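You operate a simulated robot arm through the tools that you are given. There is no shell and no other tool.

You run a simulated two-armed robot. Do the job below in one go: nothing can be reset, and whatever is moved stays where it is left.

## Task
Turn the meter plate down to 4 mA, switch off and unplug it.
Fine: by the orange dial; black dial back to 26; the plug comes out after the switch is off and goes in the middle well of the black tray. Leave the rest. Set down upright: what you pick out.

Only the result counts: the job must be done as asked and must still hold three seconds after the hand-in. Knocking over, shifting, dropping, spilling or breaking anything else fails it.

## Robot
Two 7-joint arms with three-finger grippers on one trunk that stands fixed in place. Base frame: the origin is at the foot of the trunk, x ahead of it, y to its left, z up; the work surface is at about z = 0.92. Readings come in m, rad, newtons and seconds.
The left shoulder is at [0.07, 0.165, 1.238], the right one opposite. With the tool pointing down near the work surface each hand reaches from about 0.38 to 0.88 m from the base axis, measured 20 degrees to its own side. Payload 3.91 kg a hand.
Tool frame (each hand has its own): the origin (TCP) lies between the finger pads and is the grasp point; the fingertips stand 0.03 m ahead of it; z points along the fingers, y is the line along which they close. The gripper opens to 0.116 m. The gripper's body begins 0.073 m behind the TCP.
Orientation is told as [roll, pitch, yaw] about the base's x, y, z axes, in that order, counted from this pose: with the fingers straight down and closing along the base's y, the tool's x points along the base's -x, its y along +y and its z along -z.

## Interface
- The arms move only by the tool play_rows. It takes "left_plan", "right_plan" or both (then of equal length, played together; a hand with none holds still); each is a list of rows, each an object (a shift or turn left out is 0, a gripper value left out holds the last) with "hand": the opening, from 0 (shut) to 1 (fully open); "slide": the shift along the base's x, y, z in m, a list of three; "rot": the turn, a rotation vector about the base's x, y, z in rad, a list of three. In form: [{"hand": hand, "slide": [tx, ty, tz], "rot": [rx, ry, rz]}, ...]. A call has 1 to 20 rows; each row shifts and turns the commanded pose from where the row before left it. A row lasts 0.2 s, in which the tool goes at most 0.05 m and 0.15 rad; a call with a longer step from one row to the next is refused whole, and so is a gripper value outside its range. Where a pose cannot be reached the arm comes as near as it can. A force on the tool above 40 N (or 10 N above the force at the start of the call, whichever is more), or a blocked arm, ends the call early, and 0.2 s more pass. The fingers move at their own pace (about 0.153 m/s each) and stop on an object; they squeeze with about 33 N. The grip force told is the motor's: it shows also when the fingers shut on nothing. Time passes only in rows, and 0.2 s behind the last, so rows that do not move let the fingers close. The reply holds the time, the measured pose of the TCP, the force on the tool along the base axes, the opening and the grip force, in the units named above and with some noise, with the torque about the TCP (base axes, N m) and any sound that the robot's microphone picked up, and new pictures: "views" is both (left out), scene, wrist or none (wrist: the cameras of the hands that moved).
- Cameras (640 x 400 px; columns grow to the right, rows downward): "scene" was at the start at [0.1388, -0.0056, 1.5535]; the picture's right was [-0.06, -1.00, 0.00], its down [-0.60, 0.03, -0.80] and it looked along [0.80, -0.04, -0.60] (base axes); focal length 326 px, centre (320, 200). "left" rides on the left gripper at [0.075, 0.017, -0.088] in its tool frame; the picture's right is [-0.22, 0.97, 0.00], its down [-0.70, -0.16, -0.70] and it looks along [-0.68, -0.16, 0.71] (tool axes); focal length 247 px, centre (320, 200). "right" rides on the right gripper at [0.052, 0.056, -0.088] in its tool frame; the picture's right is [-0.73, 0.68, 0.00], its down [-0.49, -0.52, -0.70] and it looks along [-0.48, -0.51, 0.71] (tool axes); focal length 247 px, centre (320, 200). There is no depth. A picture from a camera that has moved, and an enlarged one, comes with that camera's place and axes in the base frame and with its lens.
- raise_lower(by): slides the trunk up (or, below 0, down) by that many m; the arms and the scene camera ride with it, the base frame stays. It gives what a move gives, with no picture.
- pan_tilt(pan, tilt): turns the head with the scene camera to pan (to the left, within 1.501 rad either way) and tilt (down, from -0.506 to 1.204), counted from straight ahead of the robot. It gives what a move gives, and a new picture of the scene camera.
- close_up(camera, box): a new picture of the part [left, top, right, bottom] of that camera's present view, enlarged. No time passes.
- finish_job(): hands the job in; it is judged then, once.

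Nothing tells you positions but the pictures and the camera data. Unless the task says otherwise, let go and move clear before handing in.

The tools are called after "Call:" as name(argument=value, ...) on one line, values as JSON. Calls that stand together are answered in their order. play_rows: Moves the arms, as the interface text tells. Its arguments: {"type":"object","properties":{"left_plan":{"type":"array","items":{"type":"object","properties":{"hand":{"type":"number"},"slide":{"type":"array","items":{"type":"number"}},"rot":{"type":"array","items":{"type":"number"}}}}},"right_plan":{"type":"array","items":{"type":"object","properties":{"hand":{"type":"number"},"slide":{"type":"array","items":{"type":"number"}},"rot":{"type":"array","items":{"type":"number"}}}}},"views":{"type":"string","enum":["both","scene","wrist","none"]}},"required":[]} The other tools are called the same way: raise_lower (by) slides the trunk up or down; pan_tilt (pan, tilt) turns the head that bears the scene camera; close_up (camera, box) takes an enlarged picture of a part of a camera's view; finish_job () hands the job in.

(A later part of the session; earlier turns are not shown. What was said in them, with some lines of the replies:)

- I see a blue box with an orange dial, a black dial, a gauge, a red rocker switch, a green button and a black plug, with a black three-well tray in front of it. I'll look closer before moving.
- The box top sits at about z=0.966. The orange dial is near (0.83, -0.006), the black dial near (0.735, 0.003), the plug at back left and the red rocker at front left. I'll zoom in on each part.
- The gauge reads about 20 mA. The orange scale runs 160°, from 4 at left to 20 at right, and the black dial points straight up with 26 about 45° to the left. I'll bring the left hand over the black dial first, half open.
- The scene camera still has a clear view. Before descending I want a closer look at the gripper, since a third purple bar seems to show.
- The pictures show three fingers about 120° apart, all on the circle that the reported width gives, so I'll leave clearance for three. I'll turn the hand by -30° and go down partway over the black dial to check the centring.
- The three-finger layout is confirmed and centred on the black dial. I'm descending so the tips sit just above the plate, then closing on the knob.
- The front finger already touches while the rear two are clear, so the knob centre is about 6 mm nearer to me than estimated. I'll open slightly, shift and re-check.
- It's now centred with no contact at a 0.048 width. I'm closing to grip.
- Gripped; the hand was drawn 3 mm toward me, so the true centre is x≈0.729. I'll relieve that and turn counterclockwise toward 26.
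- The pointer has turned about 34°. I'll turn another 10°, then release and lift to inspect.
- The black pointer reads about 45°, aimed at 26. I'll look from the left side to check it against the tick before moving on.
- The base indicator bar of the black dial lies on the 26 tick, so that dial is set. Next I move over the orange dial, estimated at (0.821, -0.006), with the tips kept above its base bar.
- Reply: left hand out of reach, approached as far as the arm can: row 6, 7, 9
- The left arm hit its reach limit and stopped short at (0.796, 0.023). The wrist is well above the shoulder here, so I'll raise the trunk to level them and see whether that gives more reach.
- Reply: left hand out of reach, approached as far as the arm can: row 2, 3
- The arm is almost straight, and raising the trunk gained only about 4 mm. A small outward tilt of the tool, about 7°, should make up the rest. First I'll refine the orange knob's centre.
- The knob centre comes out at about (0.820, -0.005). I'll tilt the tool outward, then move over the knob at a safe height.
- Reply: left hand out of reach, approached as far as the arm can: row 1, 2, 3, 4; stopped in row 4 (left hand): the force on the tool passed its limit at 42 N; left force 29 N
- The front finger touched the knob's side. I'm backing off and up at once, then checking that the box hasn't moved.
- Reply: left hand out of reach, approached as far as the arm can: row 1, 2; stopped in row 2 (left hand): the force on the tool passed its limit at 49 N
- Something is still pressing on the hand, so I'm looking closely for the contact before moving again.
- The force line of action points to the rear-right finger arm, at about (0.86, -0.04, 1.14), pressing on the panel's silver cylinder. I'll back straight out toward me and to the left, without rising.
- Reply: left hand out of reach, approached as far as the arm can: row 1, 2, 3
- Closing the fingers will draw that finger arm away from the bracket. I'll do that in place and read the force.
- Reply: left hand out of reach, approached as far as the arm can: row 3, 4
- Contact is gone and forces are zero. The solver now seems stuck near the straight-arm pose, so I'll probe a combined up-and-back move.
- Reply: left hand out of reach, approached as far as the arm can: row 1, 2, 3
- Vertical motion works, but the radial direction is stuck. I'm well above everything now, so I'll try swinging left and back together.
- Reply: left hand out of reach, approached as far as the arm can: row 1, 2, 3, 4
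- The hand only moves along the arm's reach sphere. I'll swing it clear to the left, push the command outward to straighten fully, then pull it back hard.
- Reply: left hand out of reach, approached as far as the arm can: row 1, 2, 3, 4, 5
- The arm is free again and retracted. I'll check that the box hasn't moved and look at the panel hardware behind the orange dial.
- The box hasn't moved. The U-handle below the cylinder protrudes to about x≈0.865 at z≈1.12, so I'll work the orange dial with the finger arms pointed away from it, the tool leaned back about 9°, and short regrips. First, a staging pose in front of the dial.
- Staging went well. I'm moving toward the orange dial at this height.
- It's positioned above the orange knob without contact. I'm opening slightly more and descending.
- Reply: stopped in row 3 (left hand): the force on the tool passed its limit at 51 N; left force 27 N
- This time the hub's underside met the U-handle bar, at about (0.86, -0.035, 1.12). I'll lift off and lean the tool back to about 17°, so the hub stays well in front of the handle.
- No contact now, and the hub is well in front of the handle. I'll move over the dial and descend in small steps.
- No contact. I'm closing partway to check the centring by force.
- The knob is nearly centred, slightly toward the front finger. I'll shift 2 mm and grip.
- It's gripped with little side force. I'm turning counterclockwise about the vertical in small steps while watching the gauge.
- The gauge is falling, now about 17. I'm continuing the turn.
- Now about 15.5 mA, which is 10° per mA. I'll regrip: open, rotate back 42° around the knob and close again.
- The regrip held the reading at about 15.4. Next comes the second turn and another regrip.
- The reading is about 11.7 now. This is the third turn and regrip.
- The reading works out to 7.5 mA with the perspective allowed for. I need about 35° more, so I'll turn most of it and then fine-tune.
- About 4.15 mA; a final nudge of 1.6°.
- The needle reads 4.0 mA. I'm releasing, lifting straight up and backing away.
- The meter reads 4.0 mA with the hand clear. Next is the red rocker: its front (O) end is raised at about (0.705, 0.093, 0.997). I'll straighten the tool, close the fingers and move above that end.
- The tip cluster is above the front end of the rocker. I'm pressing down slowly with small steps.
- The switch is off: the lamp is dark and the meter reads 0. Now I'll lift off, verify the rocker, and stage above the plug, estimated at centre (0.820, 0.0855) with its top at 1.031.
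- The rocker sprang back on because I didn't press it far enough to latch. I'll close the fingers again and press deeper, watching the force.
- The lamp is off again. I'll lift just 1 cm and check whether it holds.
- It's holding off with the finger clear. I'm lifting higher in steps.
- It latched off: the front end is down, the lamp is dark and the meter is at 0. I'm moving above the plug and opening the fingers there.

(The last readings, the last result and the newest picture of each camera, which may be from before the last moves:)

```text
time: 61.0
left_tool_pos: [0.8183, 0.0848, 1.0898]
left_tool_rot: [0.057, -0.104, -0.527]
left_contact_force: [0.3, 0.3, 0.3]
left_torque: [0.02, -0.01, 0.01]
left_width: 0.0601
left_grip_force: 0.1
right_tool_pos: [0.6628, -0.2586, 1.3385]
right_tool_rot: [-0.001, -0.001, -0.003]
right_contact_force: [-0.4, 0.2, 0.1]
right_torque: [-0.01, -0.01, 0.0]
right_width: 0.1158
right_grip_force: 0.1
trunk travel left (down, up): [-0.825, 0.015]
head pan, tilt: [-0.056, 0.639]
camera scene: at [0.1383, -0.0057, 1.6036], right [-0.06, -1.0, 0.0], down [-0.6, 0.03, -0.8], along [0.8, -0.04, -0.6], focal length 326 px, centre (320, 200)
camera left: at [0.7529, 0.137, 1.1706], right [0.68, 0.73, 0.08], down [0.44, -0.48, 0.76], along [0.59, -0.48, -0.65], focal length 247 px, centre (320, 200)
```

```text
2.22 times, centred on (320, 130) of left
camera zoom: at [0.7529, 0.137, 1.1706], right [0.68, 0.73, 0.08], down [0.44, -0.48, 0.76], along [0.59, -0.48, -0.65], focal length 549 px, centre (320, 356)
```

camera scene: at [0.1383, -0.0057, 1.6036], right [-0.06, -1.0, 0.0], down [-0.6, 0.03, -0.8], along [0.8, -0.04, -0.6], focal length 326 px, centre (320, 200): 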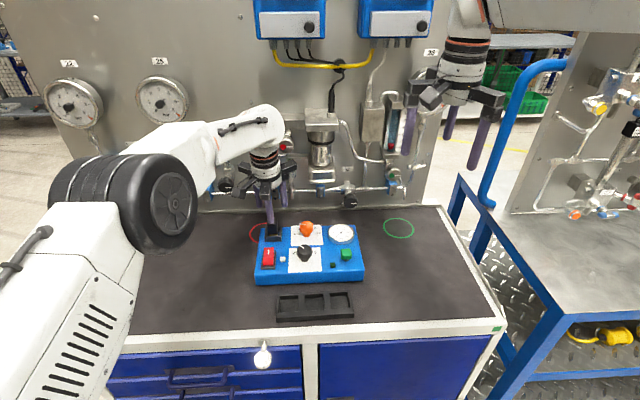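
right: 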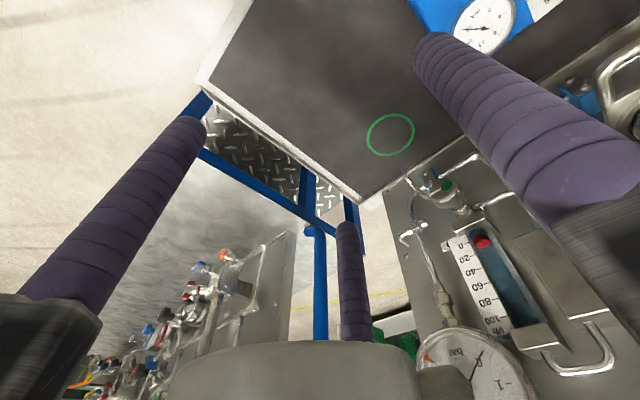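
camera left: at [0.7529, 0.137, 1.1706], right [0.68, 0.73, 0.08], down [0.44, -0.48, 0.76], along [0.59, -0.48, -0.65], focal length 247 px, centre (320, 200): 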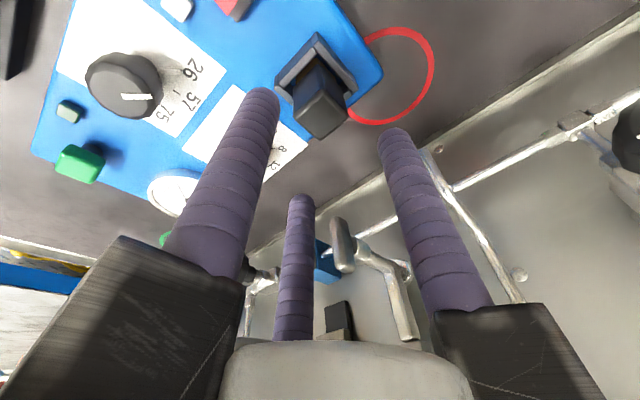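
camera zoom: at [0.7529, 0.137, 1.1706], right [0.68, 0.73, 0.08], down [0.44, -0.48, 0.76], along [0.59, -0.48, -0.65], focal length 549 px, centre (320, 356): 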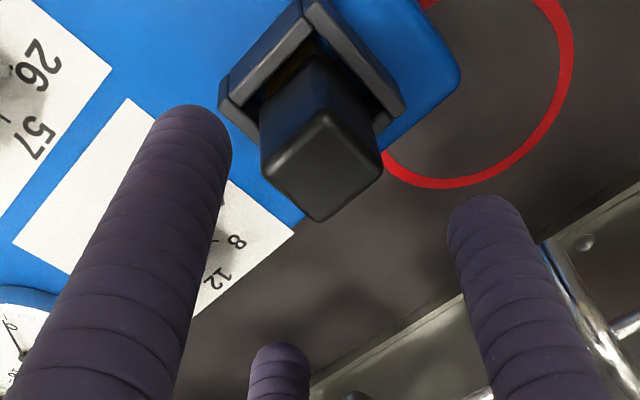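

The hand is centred over the plug within a millimetre or so. I'm descending around it.

Call:
play_rows(left_plan=[{"slide": [0, 0.0007, -0.02]}, {"slide": [0, 0, -0.02]}, {"slide": [0, 0, -0.019]}, {}])

Call:
close_up(camera="scene", box=[245, 195, 305, 250])

Call:
close_up(camera="left", box=[200, 40, 440, 220])

```text
time: 62.0
left_tool_pos: [0.8187, 0.0839, 1.0295]
left_tool_rot: [0.057, -0.106, -0.527]
left_contact_force: [0.2, 0.3, 0.2]
left_torque: [0.01, 0.0, -0.02]
left_width: 0.06
left_grip_force: 0.1
right_tool_pos: [0.6618, -0.2573, 1.3388]
right_tool_rot: [0.001, 0.0, -0.002]
right_contact_force: [-0.3, -0.1, -0.2]
right_torque: [0.0, 0.01, -0.02]
right_width: 0.1161
right_grip_force: 0.0
trunk travel left (down, up): [-0.825, 0.015]
head pan, tilt: [-0.056, 0.639]
camera scene: at [0.1389, -0.0056, 1.6035], right [-0.06, -1.0, 0.0], down [-0.6, 0.03, -0.8], along [0.8, -0.04, -0.6], focal length 326 px, centre (320, 200)
camera left: at [0.7536, 0.1373, 1.1117], right [0.68, 0.73, 0.08], down [0.44, -0.48, 0.76], along [0.59, -0.48, -0.65], focal length 247 px, centre (320, 200)
```

scene: 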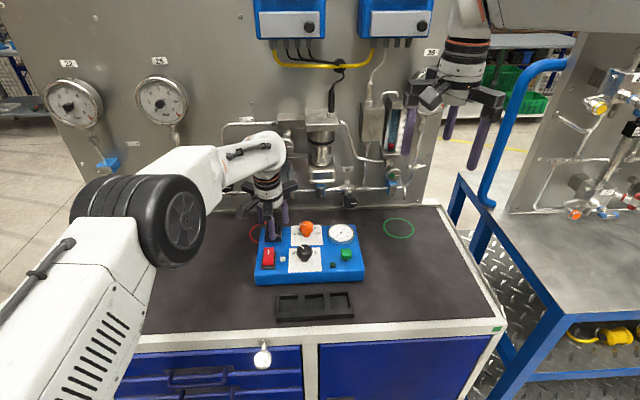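
left: 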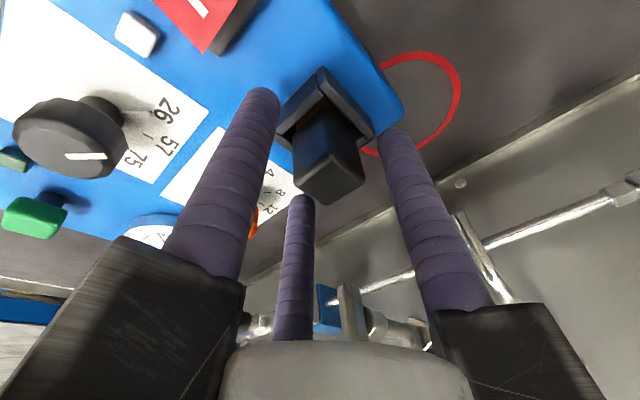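

```text
7.27 times, centred on (275, 222) of scene
camera zoom: at [0.1389, -0.0056, 1.6035], right [-0.06, -1.0, 0.0], down [-0.6, 0.03, -0.8], along [0.8, -0.04, -0.6], focal length 2372 px, centre (647, 36)
```

zoom: 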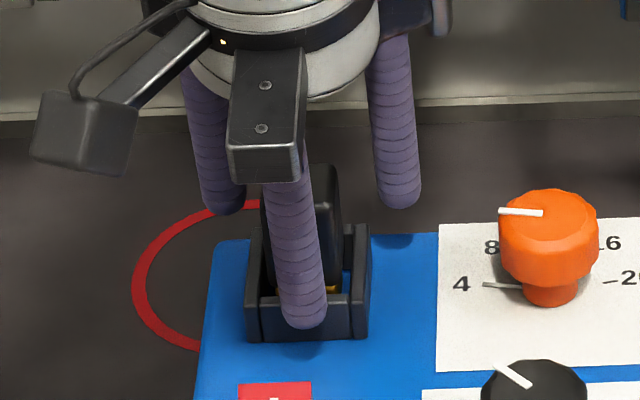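

```text
2.22 times, centred on (320, 130) of left
camera zoom: at [0.7536, 0.1373, 1.1117], right [0.68, 0.73, 0.08], down [0.44, -0.48, 0.76], along [0.59, -0.48, -0.65], focal length 549 px, centre (320, 356)
```

zoom: 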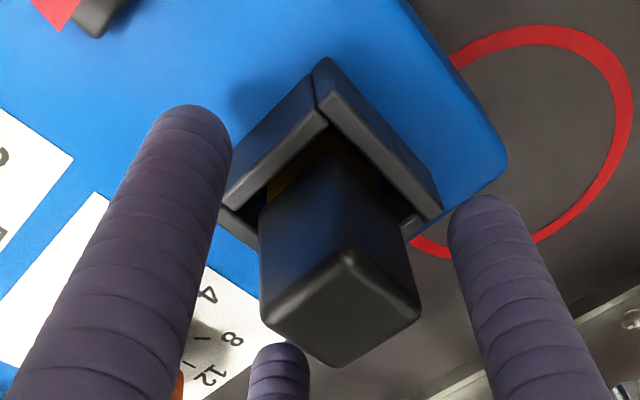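

The plug is about 2.5 mm further left than my axis. I'll shift left, and 5 mm back so the two side fingers press near the middle of its side faces, then close.

Call:
play_rows(left_plan=[{"slide": [-0.005, 0.0025, 0]}, {"hand": 0.4}, {"hand": 0.34}, {}], views="none")

Call:
close_up(camera="scene", box=[245, 195, 305, 250])

Call:
close_up(camera="left", box=[200, 40, 440, 220])

```text
time: 63.0
left_tool_pos: [0.814, 0.0887, 1.0306]
left_tool_rot: [0.057, -0.104, -0.527]
left_contact_force: [0.5, -1.0, -0.2]
left_torque: [-0.01, -0.03, -0.03]
left_width: 0.0393
left_grip_force: 0.0
right_tool_pos: [0.6624, -0.258, 1.3374]
right_tool_rot: [0.001, -0.001, -0.003]
right_contact_force: [0.1, -0.3, 0.7]
right_torque: [0.0, -0.01, -0.01]
right_width: 0.1158
right_grip_force: 0.0
trunk travel left (down, up): [-0.825, 0.015]
head pan, tilt: [-0.056, 0.639]
```

```text
7.27 times, centred on (275, 222) of scene
camera zoom: at [0.1387, -0.0056, 1.6035], right [-0.06, -1.0, 0.0], down [-0.6, 0.03, -0.8], along [0.8, -0.04, -0.6], focal length 2372 px, centre (647, 36)
```

zoom: 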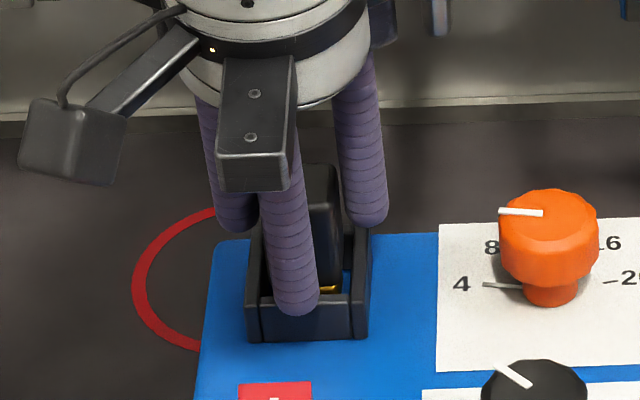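

```text
2.22 times, centred on (320, 130) of left
camera zoom: at [0.7488, 0.1404, 1.112], right [0.68, 0.73, 0.08], down [0.44, -0.48, 0.76], along [0.59, -0.48, -0.65], focal length 549 px, centre (320, 356)
```

zoom: 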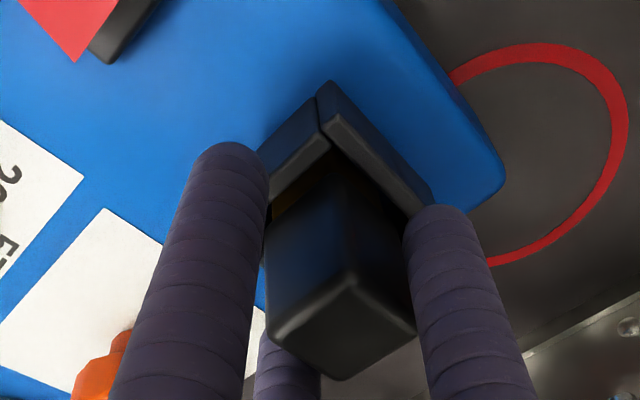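

It's centred with small gaps on both sides. Gripping now.

Call:
play_rows(left_plan=[{"hand": 0.28}, {"hand": 0.2}, {}], views="none")

Call:
close_up(camera="scene", box=[245, 195, 305, 250])

Call:
close_up(camera="left", box=[200, 40, 440, 220])

```text
time: 63.9
left_tool_pos: [0.8147, 0.0873, 1.0307]
left_tool_rot: [0.058, -0.105, -0.526]
left_contact_force: [1.7, -0.1, 1.6]
left_torque: [0.03, -0.09, -0.02]
left_width: 0.0336
left_grip_force: 33.5
right_tool_pos: [0.6627, -0.2582, 1.3372]
right_tool_rot: [-0.001, 0.0, -0.002]
right_contact_force: [-0.2, -0.5, 1.1]
right_torque: [-0.02, 0.01, 0.0]
right_width: 0.116
right_grip_force: 0.0
trunk travel left (down, up): [-0.825, 0.015]
head pan, tilt: [-0.056, 0.639]
```

```text
7.27 times, centred on (275, 222) of scene
camera zoom: at [0.1389, -0.0057, 1.6035], right [-0.06, -1.0, 0.0], down [-0.6, 0.03, -0.8], along [0.8, -0.04, -0.6], focal length 2372 px, centre (647, 36)
```

zoom: 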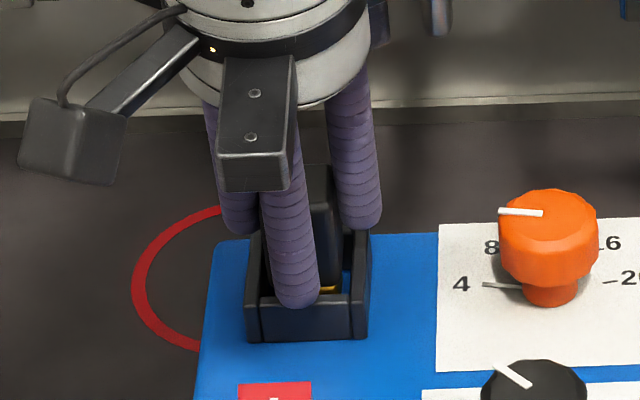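

```text
2.22 times, centred on (320, 130) of left
camera zoom: at [0.749, 0.1403, 1.112], right [0.68, 0.73, 0.08], down [0.44, -0.48, 0.76], along [0.59, -0.48, -0.65], focal length 549 px, centre (320, 356)
```

zoom: 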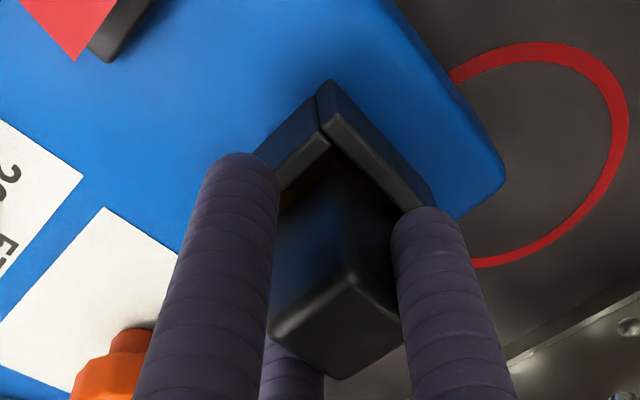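

Gripped at a 0.034 width with negligible side force. I'm pulling the plug straight up slowly.

Call:
play_rows(left_plan=[{"slide": [0, 0, 0.004]}, {"slide": [0, 0, 0.006]}, {"slide": [0, 0, 0.01]}, {"slide": [0, 0, 0.015]}, {"slide": [0, 0, 0.015]}, {}])

Call:
close_up(camera="scene", box=[240, 175, 320, 265])

Call:
close_up(camera="left", box=[200, 40, 440, 220])

```text
time: 65.2
left_tool_pos: [0.8132, 0.0886, 1.0804]
left_tool_rot: [0.056, -0.104, -0.527]
left_contact_force: [0.4, -0.1, -1.1]
left_torque: [0.0, 0.0, -0.03]
left_width: 0.0335
left_grip_force: 33.3
right_tool_pos: [0.6627, -0.2576, 1.3376]
right_tool_rot: [-0.001, 0.0, -0.002]
right_contact_force: [-0.1, 0.0, 0.1]
right_torque: [0.04, 0.01, -0.01]
right_width: 0.1159
right_grip_force: 0.1
trunk travel left (down, up): [-0.825, 0.015]
head pan, tilt: [-0.056, 0.639]
camera scene: at [0.1393, -0.0056, 1.6035], right [-0.06, -1.0, 0.0], down [-0.6, 0.03, -0.8], along [0.8, -0.04, -0.6], focal length 326 px, centre (320, 200)
camera left: at [0.7488, 0.1405, 1.1618], right [0.68, 0.73, 0.08], down [0.44, -0.48, 0.76], along [0.59, -0.48, -0.65], focal length 247 px, centre (320, 200)
```

scene: 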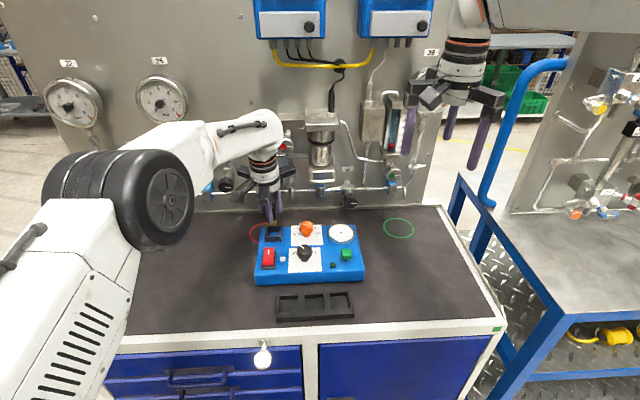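
left: 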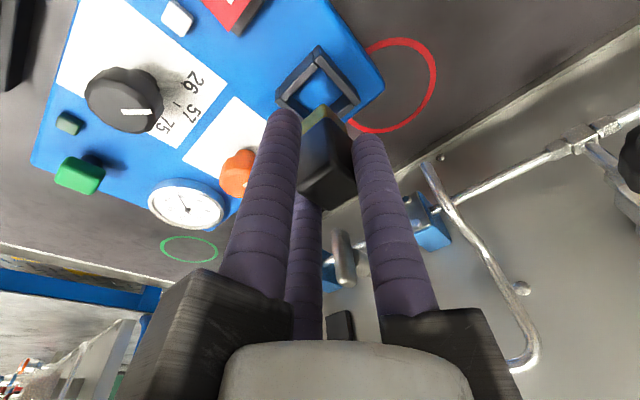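

```text
4.44 times, centred on (280, 220) of scene
camera zoom: at [0.1393, -0.0056, 1.6035], right [-0.06, -1.0, 0.0], down [-0.6, 0.03, -0.8], along [0.8, -0.04, -0.6], focal length 1449 px, centre (498, 111)
```

zoom: 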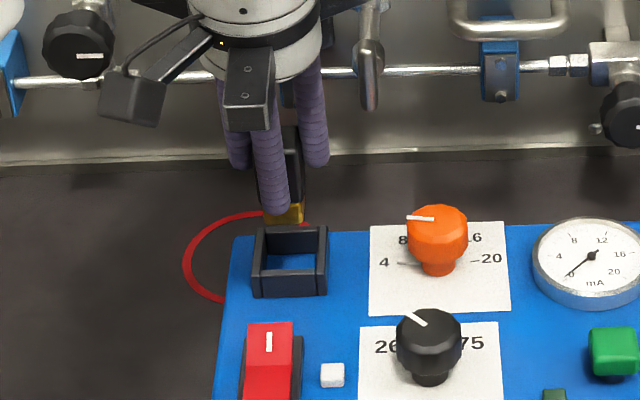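

```text
2.22 times, centred on (320, 130) of left
camera zoom: at [0.7488, 0.1405, 1.1618], right [0.68, 0.73, 0.08], down [0.44, -0.48, 0.76], along [0.59, -0.48, -0.65], focal length 549 px, centre (320, 356)
```

zoom: 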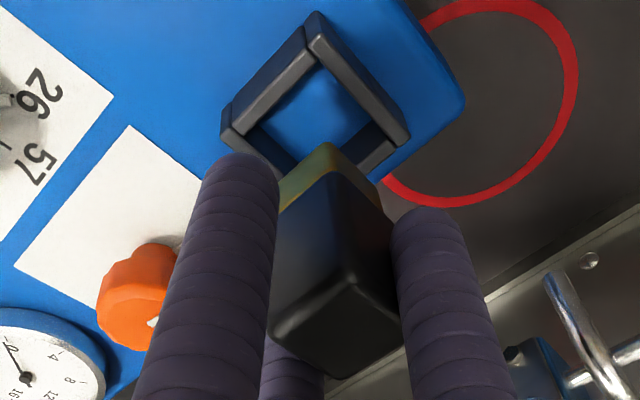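

The plug is out cleanly; it has a gold block below the body, and its bottom is about 0.056 below the TCP. I'm raising it and carrying it over the box to above the tray's middle well, at about (0.620, -0.019).

Call:
play_rows(left_plan=[{"slide": [0, 0, 0.015]}, {"slide": [-0.01, -0.004, 0.02]}, {"slide": [-0.025, -0.0135, 0]}, {"slide": [-0.0275, -0.0148, 0]}, {"slide": [-0.0275, -0.0148, 0]}, {"slide": [-0.0275, -0.0148, 0]}, {"slide": [-0.0275, -0.0148, 0]}, {"slide": [-0.0275, -0.0148, 0]}, {"slide": [-0.0275, -0.0148, 0]}, {}])

Call:
close_up(camera="scene", box=[250, 220, 370, 330])

Call:
close_up(camera="left", box=[160, 0, 480, 220])

```text
time: 67.5
left_tool_pos: [0.6136, -0.0184, 1.1169]
left_tool_rot: [0.057, -0.104, -0.527]
left_contact_force: [-0.5, 0.2, -0.6]
left_torque: [0.01, 0.06, 0.03]
left_width: 0.0337
left_grip_force: 33.0
right_tool_pos: [0.6632, -0.2579, 1.3391]
right_tool_rot: [0.0, 0.001, -0.003]
right_contact_force: [0.1, 0.2, -0.2]
right_torque: [-0.03, 0.02, -0.01]
right_width: 0.1159
right_grip_force: 0.1
trunk travel left (down, up): [-0.825, 0.015]
head pan, tilt: [-0.056, 0.639]
camera scene: at [0.1396, -0.0052, 1.6034], right [-0.06, -1.0, 0.0], down [-0.6, 0.03, -0.8], along [0.8, -0.04, -0.6], focal length 326 px, centre (320, 200)
camera left: at [0.5489, 0.0341, 1.1976], right [0.68, 0.73, 0.08], down [0.44, -0.48, 0.76], along [0.59, -0.48, -0.65], focal length 247 px, centre (320, 200)
```

scene: 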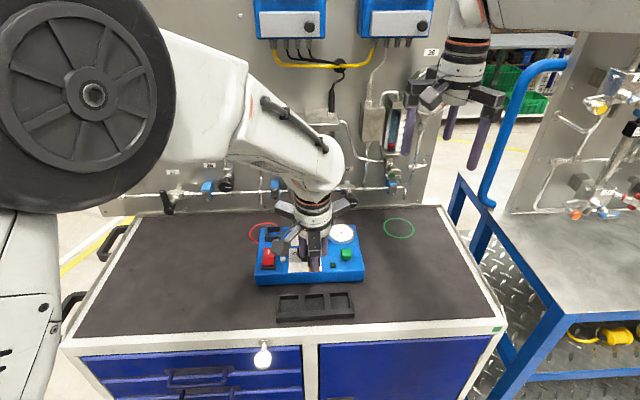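
left: 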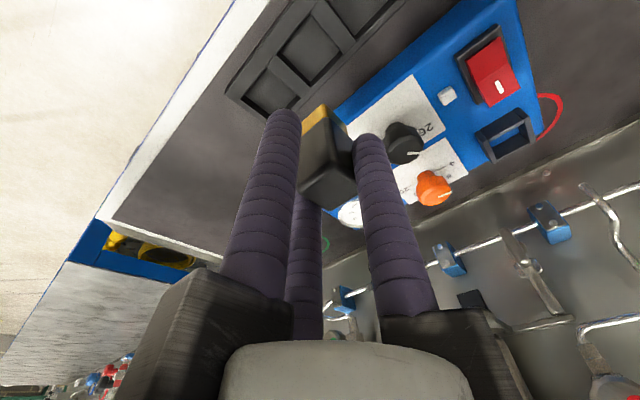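

```text
3.64 times, centred on (310, 275) of scene
camera zoom: at [0.1396, -0.0052, 1.6034], right [-0.06, -1.0, 0.0], down [-0.6, 0.03, -0.8], along [0.8, -0.04, -0.6], focal length 1186 px, centre (356, -73)
```

zoom: 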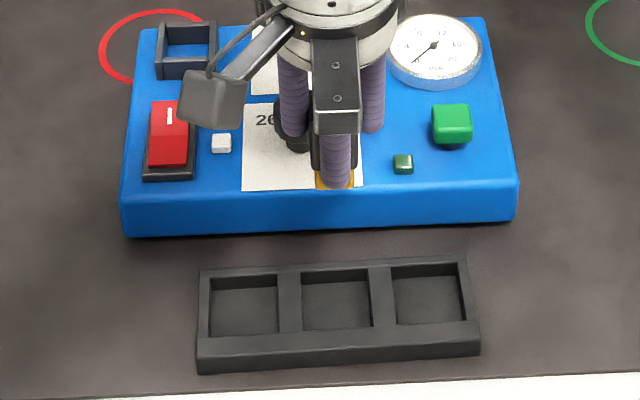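

```text
1.82 times, centred on (320, 110) of left
camera zoom: at [0.5489, 0.0341, 1.1976], right [0.68, 0.73, 0.08], down [0.44, -0.48, 0.76], along [0.59, -0.48, -0.65], focal length 449 px, centre (320, 364)
```

zoom: 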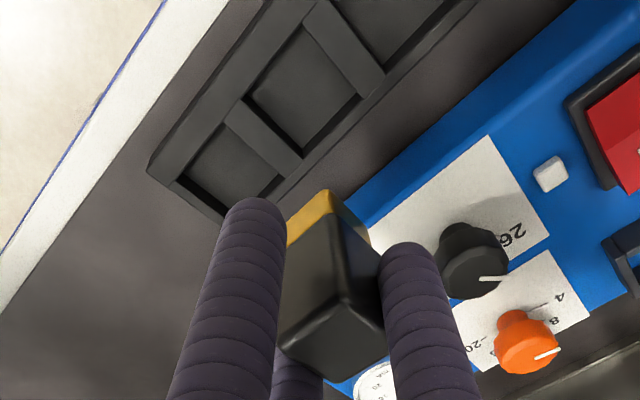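

The updated geometry puts the well centre near x≈0.614, with the table about 1 cm higher than nominal. I'll shift slightly, lower to just above the tray, and look.

Call:
play_rows(left_plan=[{"slide": [-0.005, 0, -0.02]}, {"slide": [0, 0, -0.025]}, {"slide": [0, 0, -0.025]}, {"slide": [0, 0, -0.022]}, {}])

Call:
close_up(camera="scene", box=[265, 240, 365, 330])

Call:
close_up(camera="left", box=[160, 0, 480, 220])

```text
time: 68.7
left_tool_pos: [0.6104, -0.0156, 1.0259]
left_tool_rot: [0.049, -0.109, -0.517]
left_contact_force: [0.0, -0.1, -0.6]
left_torque: [0.01, -0.04, -0.01]
left_width: 0.0333
left_grip_force: 32.6
right_tool_pos: [0.6623, -0.2578, 1.3385]
right_tool_rot: [0.0, -0.001, 0.0]
right_contact_force: [-0.1, -0.5, 0.4]
right_torque: [-0.03, -0.05, 0.05]
right_width: 0.1159
right_grip_force: 0.0
trunk travel left (down, up): [-0.825, 0.015]
head pan, tilt: [-0.056, 0.639]
camera scene: at [0.1387, -0.0055, 1.6035], right [-0.06, -1.0, 0.0], down [-0.6, 0.03, -0.8], along [0.8, -0.04, -0.6], focal length 326 px, centre (320, 200)
camera left: at [0.5448, 0.0374, 1.1068], right [0.67, 0.74, 0.07], down [0.44, -0.47, 0.76], along [0.6, -0.48, -0.64], focal length 247 px, centre (320, 200)
```

scene: 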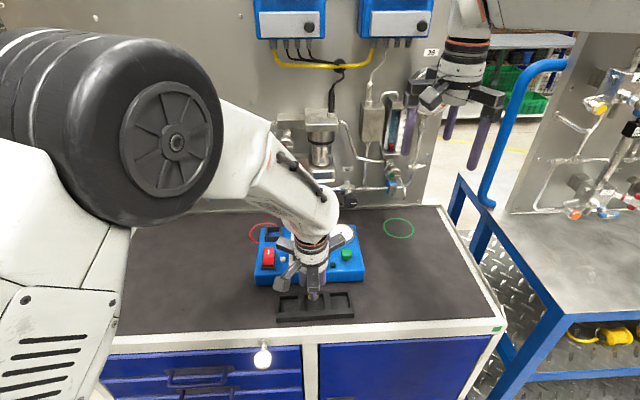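
left: 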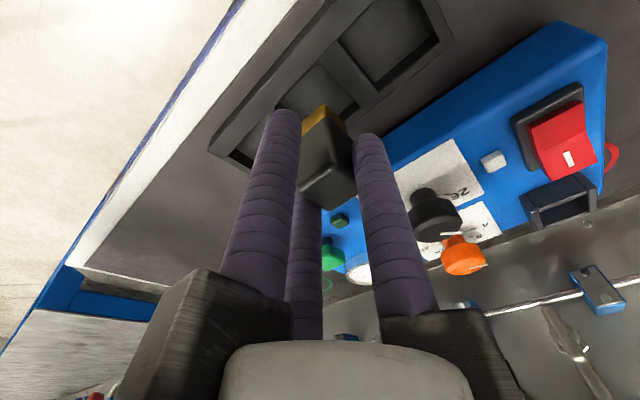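

```text
4.44 times, centred on (315, 285) of scene
camera zoom: at [0.1387, -0.0055, 1.6035], right [-0.06, -1.0, 0.0], down [-0.6, 0.03, -0.8], along [0.8, -0.04, -0.6], focal length 1449 px, centre (342, -178)
```

zoom: 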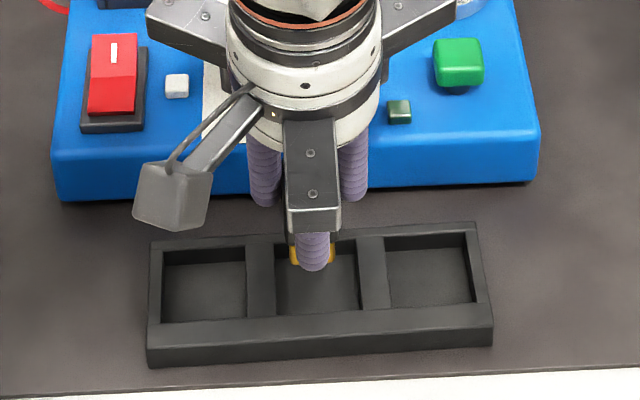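

```text
1.82 times, centred on (320, 110) of left
camera zoom: at [0.5448, 0.0374, 1.1068], right [0.67, 0.74, 0.07], down [0.44, -0.47, 0.76], along [0.6, -0.48, -0.64], focal length 449 px, centre (320, 364)
```

zoom: 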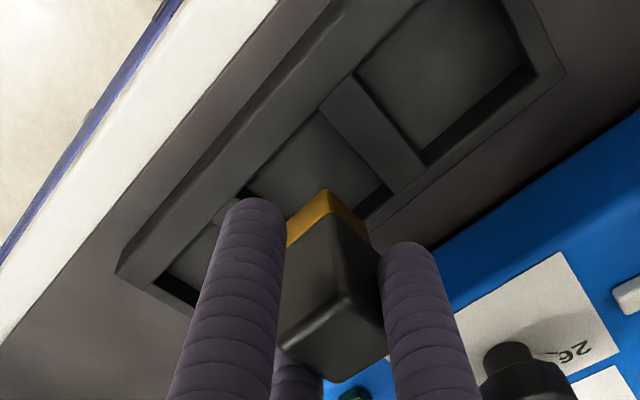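

The plug is about 3 mm too far left and back of the well centre. I'm correcting and lowering into the well.

Call:
play_rows(left_plan=[{"slide": [-0.003, -0.0035, 0]}, {"slide": [0, 0, -0.012]}, {"slide": [0, 0, -0.01]}, {}, {}])

Call:
close_up(camera="scene", box=[275, 270, 355, 325])

Call:
close_up(camera="left", box=[160, 0, 480, 220])

```text
time: 69.8
left_tool_pos: [0.6092, -0.017, 1.0049]
left_tool_rot: [0.046, -0.11, -0.513]
left_contact_force: [0.4, -0.4, -1.1]
left_torque: [0.02, 0.01, -0.01]
left_width: 0.0334
left_grip_force: 32.8
right_tool_pos: [0.6616, -0.2574, 1.338]
right_tool_rot: [0.001, -0.001, -0.002]
right_contact_force: [0.3, 0.0, 0.1]
right_torque: [0.01, 0.0, 0.0]
right_width: 0.1157
right_grip_force: 0.0
trunk travel left (down, up): [-0.825, 0.015]
head pan, tilt: [-0.056, 0.639]
camera scene: at [0.1387, -0.0056, 1.6035], right [-0.06, -1.0, 0.0], down [-0.6, 0.03, -0.8], along [0.8, -0.04, -0.6], focal length 326 px, centre (320, 200)
camera left: at [0.5432, 0.0351, 1.0848], right [0.67, 0.74, 0.07], down [0.44, -0.47, 0.76], along [0.6, -0.48, -0.64], focal length 247 px, centre (320, 200)
```

scene: 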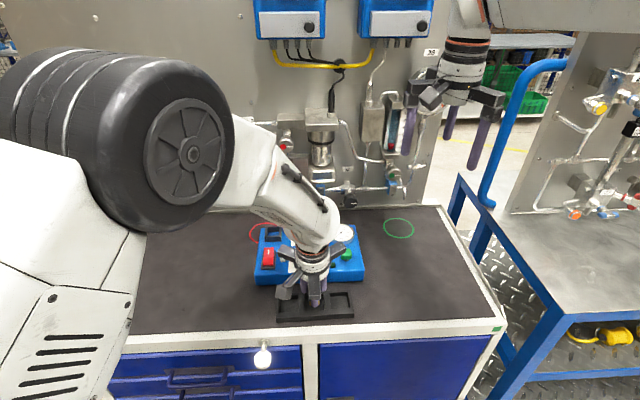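
left: 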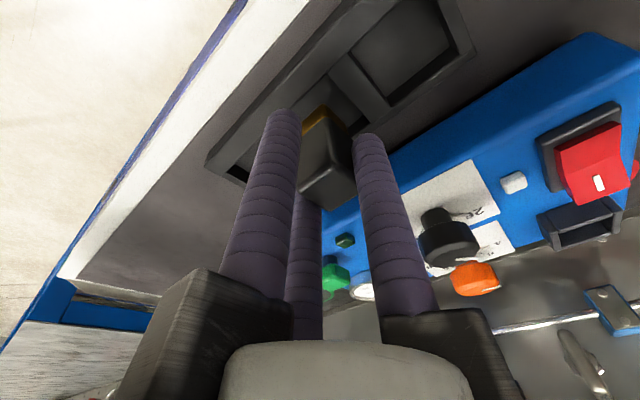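

```text
7.27 times, centred on (315, 298) of scene
camera zoom: at [0.1387, -0.0056, 1.6035], right [-0.06, -1.0, 0.0], down [-0.6, 0.03, -0.8], along [0.8, -0.04, -0.6], focal length 2372 px, centre (356, -509)
```

zoom: 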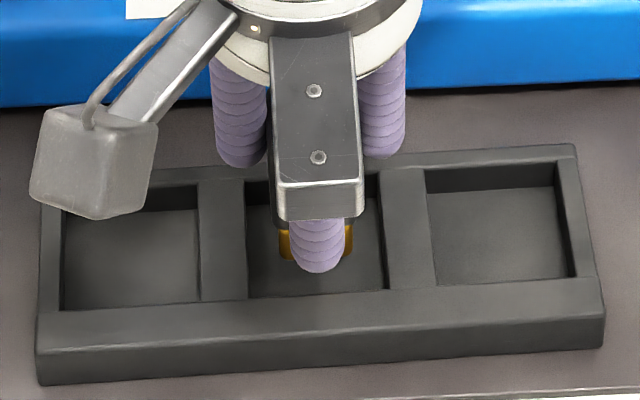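

```text
1.82 times, centred on (320, 110) of left
camera zoom: at [0.5432, 0.0351, 1.0848], right [0.67, 0.74, 0.07], down [0.44, -0.47, 0.76], along [0.6, -0.48, -0.64], focal length 449 px, centre (320, 364)
```

zoom: 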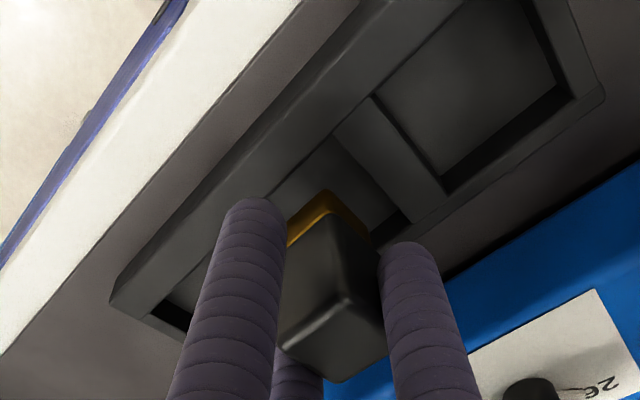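

The plug is centred in the middle well. I'm lowering gently until it touches the floor.

Call:
play_rows(left_plan=[{"slide": [0, 0, -0.004]}, {"slide": [0, 0, -0.004]}, {"slide": [0, 0, -0.003]}, {}], views="none")

Call:
close_up(camera="scene", box=[275, 270, 355, 325])

```text
time: 70.8
left_tool_pos: [0.6094, -0.0183, 0.9929]
left_tool_rot: [0.044, -0.11, -0.513]
left_contact_force: [0.7, 0.4, -0.9]
left_torque: [-0.03, 0.02, 0.01]
left_width: 0.0336
left_grip_force: 32.9
right_tool_pos: [0.6612, -0.2582, 1.3375]
right_tool_rot: [0.001, 0.0, -0.001]
right_contact_force: [0.4, -0.2, -0.4]
right_torque: [0.0, -0.04, 0.0]
right_width: 0.1162
right_grip_force: 0.0
trunk travel left (down, up): [-0.825, 0.015]
head pan, tilt: [-0.056, 0.639]
```

```text
7.27 times, centred on (315, 298) of scene
camera zoom: at [0.1387, -0.0057, 1.6035], right [-0.06, -1.0, 0.0], down [-0.6, 0.03, -0.8], along [0.8, -0.04, -0.6], focal length 2372 px, centre (356, -509)
```

zoom: 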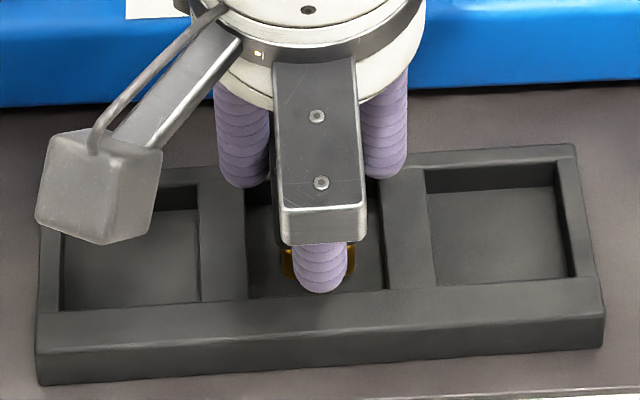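

No contact yet. I'm continuing in 2 mm steps.

Call:
play_rows(left_plan=[{"slide": [0, 0, -0.002]}, {"slide": [0, 0, -0.002]}, {}], views="none")

Call:
close_up(camera="scene", box=[290, 285, 340, 320])

Call:
close_up(camera="left", box=[240, 60, 400, 220])

```text
time: 71.7
left_tool_pos: [0.6093, -0.0172, 0.9894]
left_tool_rot: [0.045, -0.111, -0.512]
left_contact_force: [0.0, -0.4, -1.4]
left_torque: [0.01, -0.01, 0.04]
left_width: 0.0336
left_grip_force: 33.3
right_tool_pos: [0.6627, -0.2574, 1.338]
right_tool_rot: [-0.001, 0.001, -0.002]
right_contact_force: [-0.9, -0.2, -0.2]
right_torque: [0.05, -0.03, 0.01]
right_width: 0.1162
right_grip_force: 0.0
trunk travel left (down, up): [-0.825, 0.015]
head pan, tilt: [-0.056, 0.639]
```

```text
11.43 times, centred on (315, 302) of scene
camera zoom: at [0.1389, -0.0057, 1.6035], right [-0.06, -1.0, 0.0], down [-0.6, 0.03, -0.8], along [0.8, -0.04, -0.6], focal length 3727 px, centre (377, -971)
```

zoom: 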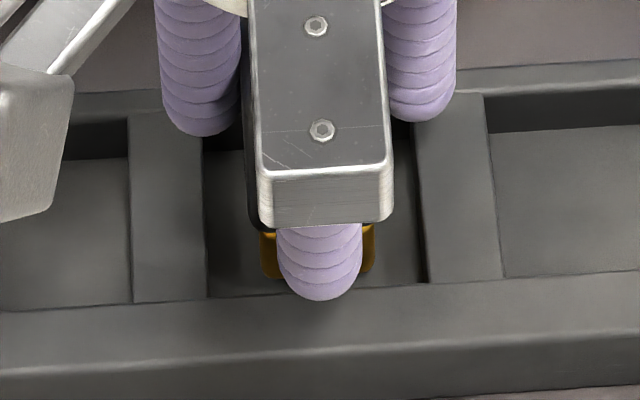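

```text
2.50 times, centred on (320, 140) of left
camera zoom: at [0.5437, 0.0343, 1.07], right [0.67, 0.74, 0.07], down [0.44, -0.47, 0.76], along [0.6, -0.48, -0.64], focal length 617 px, centre (320, 350)
```

zoom: 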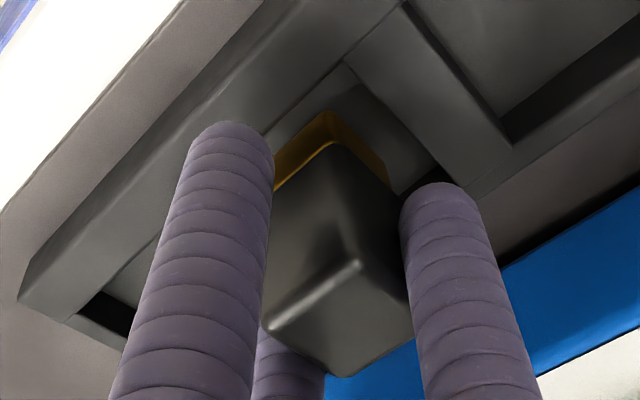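

The plug's bottom should be very close to the floor. Two more small steps while I watch the vertical force.

Call:
play_rows(left_plan=[{"slide": [0, 0, -0.002]}, {"slide": [0, 0, -0.001]}, {}], views="none")

```text
time: 72.5
left_tool_pos: [0.6097, -0.0179, 0.9871]
left_tool_rot: [0.045, -0.11, -0.512]
left_contact_force: [0.3, 0.2, 0.0]
left_torque: [0.02, 0.05, -0.01]
left_width: 0.0335
left_grip_force: 33.1
right_tool_pos: [0.6621, -0.2575, 1.3368]
right_tool_rot: [0.0, 0.0, -0.002]
right_contact_force: [0.5, -0.1, 0.3]
right_torque: [-0.01, 0.02, -0.04]
right_width: 0.1158
right_grip_force: 0.0
trunk travel left (down, up): [-0.825, 0.015]
head pan, tilt: [-0.056, 0.639]
```

Call:
play_rows(left_plan=[{"slide": [0, 0, -0.001]}, {"slide": [0, 0, -0.001]}, {}], views="none")

Call:
close_up(camera="scene", box=[290, 285, 340, 320])

```text
time: 73.2
left_tool_pos: [0.6088, -0.0185, 0.9865]
left_tool_rot: [0.048, -0.111, -0.511]
left_contact_force: [0.7, 0.0, 12.0]
left_torque: [0.17, -0.11, -0.01]
left_width: 0.0335
left_grip_force: 33.0
right_tool_pos: [0.6619, -0.2578, 1.34]
right_tool_rot: [0.001, -0.003, -0.003]
right_contact_force: [-0.5, -0.9, 0.0]
right_torque: [-0.01, -0.01, -0.02]
right_width: 0.1159
right_grip_force: 0.1
trunk travel left (down, up): [-0.825, 0.015]
head pan, tilt: [-0.056, 0.639]
```

```text
11.43 times, centred on (315, 302) of scene
camera zoom: at [0.1374, -0.0058, 1.6039], right [-0.06, -1.0, 0.0], down [-0.59, 0.03, -0.8], along [0.8, -0.04, -0.6], focal length 3727 px, centre (377, -971)
```

zoom: 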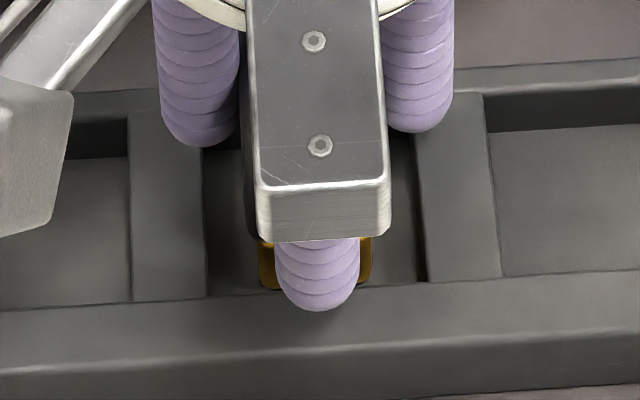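

The plug has touched down with 12 N, right under the grasp. I'll ease off 1 mm and open the fingers.

Call:
play_rows(left_plan=[{"slide": [0, 0, 0.001]}, {}, {"hand": 0.36}, {"hand": 0.44}, {"hand": 0.5}, {}], views="none")

Call:
close_up(camera="scene", box=[275, 270, 355, 325])

Call:
close_up(camera="left", box=[160, 0, 480, 220])

```text
time: 74.7
left_tool_pos: [0.6081, -0.0184, 0.9852]
left_tool_rot: [0.046, -0.108, -0.514]
left_contact_force: [0.3, -0.7, -0.2]
left_torque: [-0.01, 0.0, -0.01]
left_width: 0.058
left_grip_force: 0.1
right_tool_pos: [0.664, -0.2572, 1.3373]
right_tool_rot: [0.001, -0.001, -0.003]
right_contact_force: [0.4, -0.2, 0.2]
right_torque: [0.0, -0.01, 0.01]
right_width: 0.1162
right_grip_force: 0.0
trunk travel left (down, up): [-0.825, 0.015]
head pan, tilt: [-0.056, 0.639]
```

```text
7.27 times, centred on (315, 298) of scene
camera zoom: at [0.1389, -0.0057, 1.6035], right [-0.06, -1.0, 0.0], down [-0.6, 0.03, -0.8], along [0.8, -0.04, -0.6], focal length 2372 px, centre (356, -509)
```

zoom: 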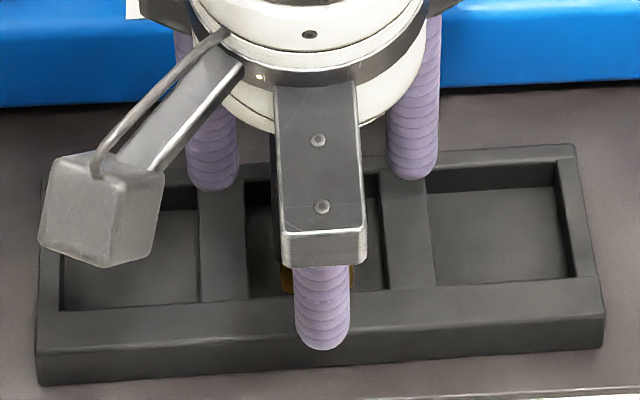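

```text
1.82 times, centred on (320, 110) of left
camera zoom: at [0.5429, 0.0343, 1.0652], right [0.67, 0.74, 0.07], down [0.44, -0.47, 0.76], along [0.6, -0.48, -0.64], focal length 449 px, centre (320, 364)
```

zoom: 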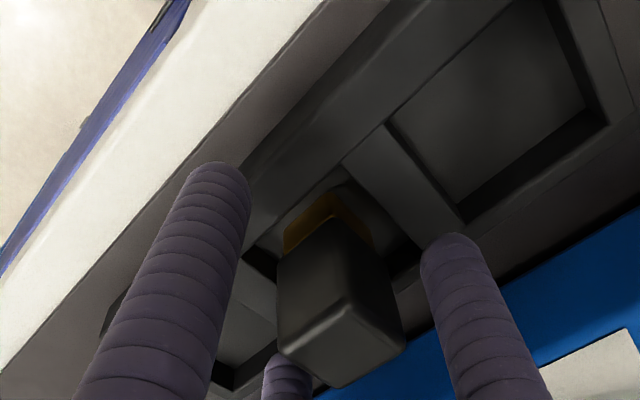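

The plug stands free in the middle well and the fingers are clear of it. I'm lifting straight up and retreating.

Call:
play_rows(left_plan=[{"slide": [0, 0, 0.015]}, {"slide": [0, 0, 0.03]}, {"slide": [0, 0, 0.04]}, {"slide": [0, 0, 0.045]}, {"slide": [0, 0.04, 0.02]}, {"slide": [0, 0.045, 0.01]}, {"slide": [0, 0.045, 0.01]}, {"slide": [0, 0.045, 0]}, {"slide": [0, 0.045, 0]}, {}], views="scene")

Call:
close_up(camera="scene", box=[275, 260, 355, 325])

Call:
close_up(camera="scene", box=[245, 195, 365, 295])

```text
time: 76.8
left_tool_pos: [0.6058, 0.1974, 1.1551]
left_tool_rot: [0.057, -0.104, -0.528]
left_contact_force: [-0.3, -0.9, 0.1]
left_torque: [0.04, 0.02, 0.0]
left_width: 0.058
left_grip_force: 0.0
right_tool_pos: [0.6613, -0.2597, 1.3387]
right_tool_rot: [0.002, -0.001, -0.003]
right_contact_force: [-0.3, -0.2, 0.2]
right_torque: [-0.01, 0.0, 0.0]
right_width: 0.1159
right_grip_force: 0.0
trunk travel left (down, up): [-0.825, 0.015]
head pan, tilt: [-0.056, 0.639]
camera scene: at [0.1384, -0.007, 1.6036], right [-0.06, -1.0, 0.0], down [-0.6, 0.03, -0.8], along [0.8, -0.04, -0.6], focal length 326 px, centre (320, 200)
```

scene: 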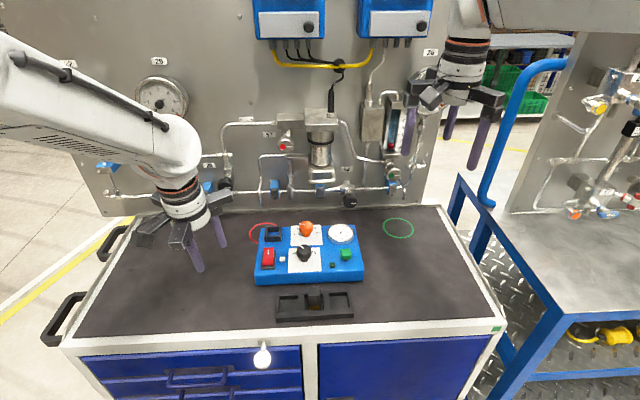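

```text
6.15 times, centred on (315, 292) of scene
camera zoom: at [0.1384, -0.007, 1.6036], right [-0.06, -1.0, 0.0], down [-0.6, 0.03, -0.8], along [0.8, -0.04, -0.6], focal length 2007 px, centre (351, -369)
```

zoom: 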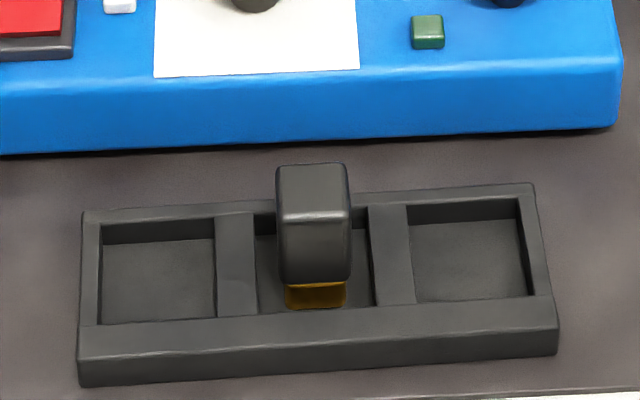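

```text
4.00 times, centred on (305, 245) of scene
camera zoom: at [0.1384, -0.007, 1.6036], right [-0.06, -1.0, 0.0], down [-0.6, 0.03, -0.8], along [0.8, -0.04, -0.6], focal length 1304 px, centre (380, 20)
```

zoom: 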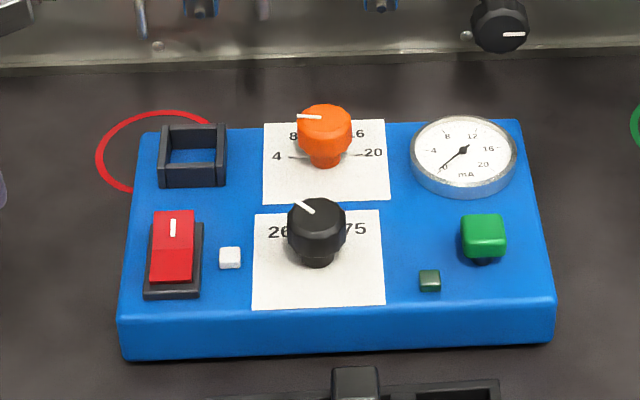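

Everything looks done. I'll make a last close check of both dials, the switch and the box position.

Call:
close_up(camera="scene", box=[250, 195, 370, 290])

Call:
close_up(camera="scene", box=[286, 217, 326, 242])

Call:
close_up(camera="scene", box=[284, 238, 328, 272])

Call:
close_up(camera="scene", box=[240, 90, 400, 240])

```text
4.21 times, centred on (310, 242) of scene
camera zoom: at [0.1384, -0.007, 1.6036], right [-0.06, -1.0, 0.0], down [-0.6, 0.03, -0.8], along [0.8, -0.04, -0.6], focal length 1373 px, centre (362, 21)
```

zoom: 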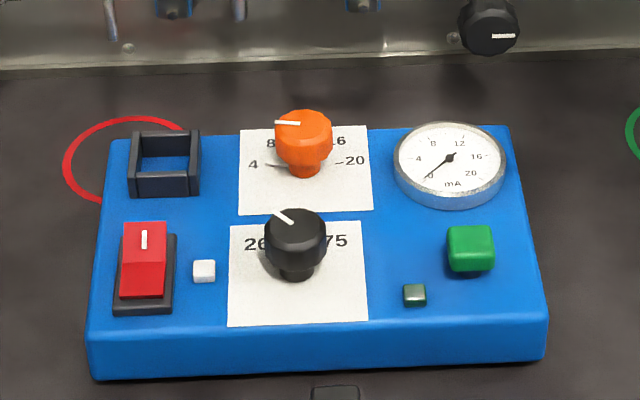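

```text
16.00 times, centred on (306, 230) of scene
camera zoom: at [0.1384, -0.007, 1.6036], right [-0.06, -1.0, 0.0], down [-0.6, 0.03, -0.8], along [0.8, -0.04, -0.6], focal length 5217 px, centre (544, -272)
```

zoom: 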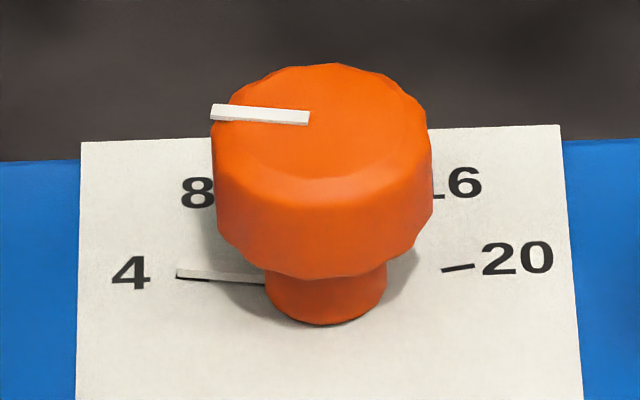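

```text
11.76 times, centred on (306, 255) of scene
camera zoom: at [0.1384, -0.007, 1.6036], right [-0.06, -1.0, 0.0], down [-0.6, 0.03, -0.8], along [0.8, -0.04, -0.6], focal length 3836 px, centre (485, -447)
```

zoom: 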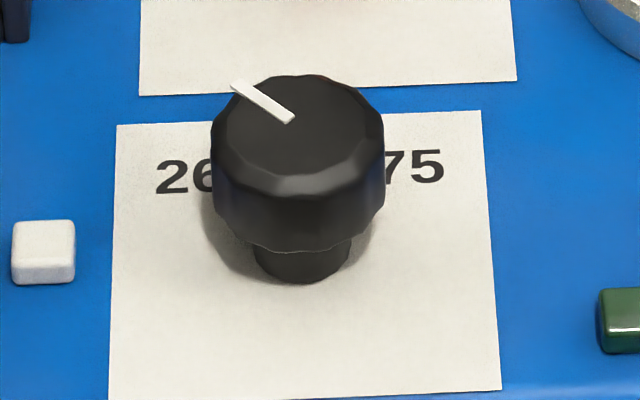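

```text
2.67 times, centred on (320, 165) of scene
camera zoom: at [0.1384, -0.007, 1.6036], right [-0.06, -1.0, 0.0], down [-0.6, 0.03, -0.8], along [0.8, -0.04, -0.6], focal length 870 px, centre (320, 293)
```

zoom: 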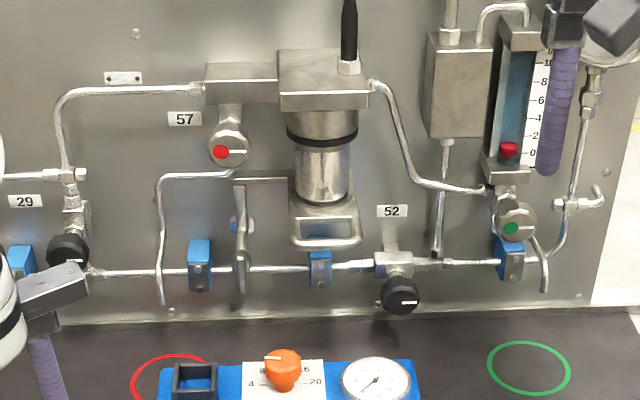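

The orange dial sits on 4, the black dial on 26, the switch is off with the lamp dark and the meter at 0. The plug stands upright in the middle well, nothing else has moved, and the hands are clear, so I'm handing in.

Call:
finish_job()

```text
The job is handed in.
```

The job is done and handed in. I don't have the verdict, but this is what the last pictures showed:

- **Meter:** the orange dial is on 4, and the meter read 4.0 mA before I switched off. It now reads 0.
- **Black dial:** it points at 26.
- **Switch:** it is off and latched, with the lamp dark. The first press did not latch and it sprang back on, so I pressed it again. The plug was still in its socket then and came out only after the switch held.
- **Plug:** it stands upright in the middle well of the black tray, and its socket is empty.

While reaching the orange dial, the left hand bumped fittings on the back panel twice, peaking at about 50 N. I believe these were the silver cylinder and the handle under it. Afterwards the box was where it had been, and the panel looked unchanged.

Both hands are clear of the work. I left the trunk 0.05 m higher than it started.
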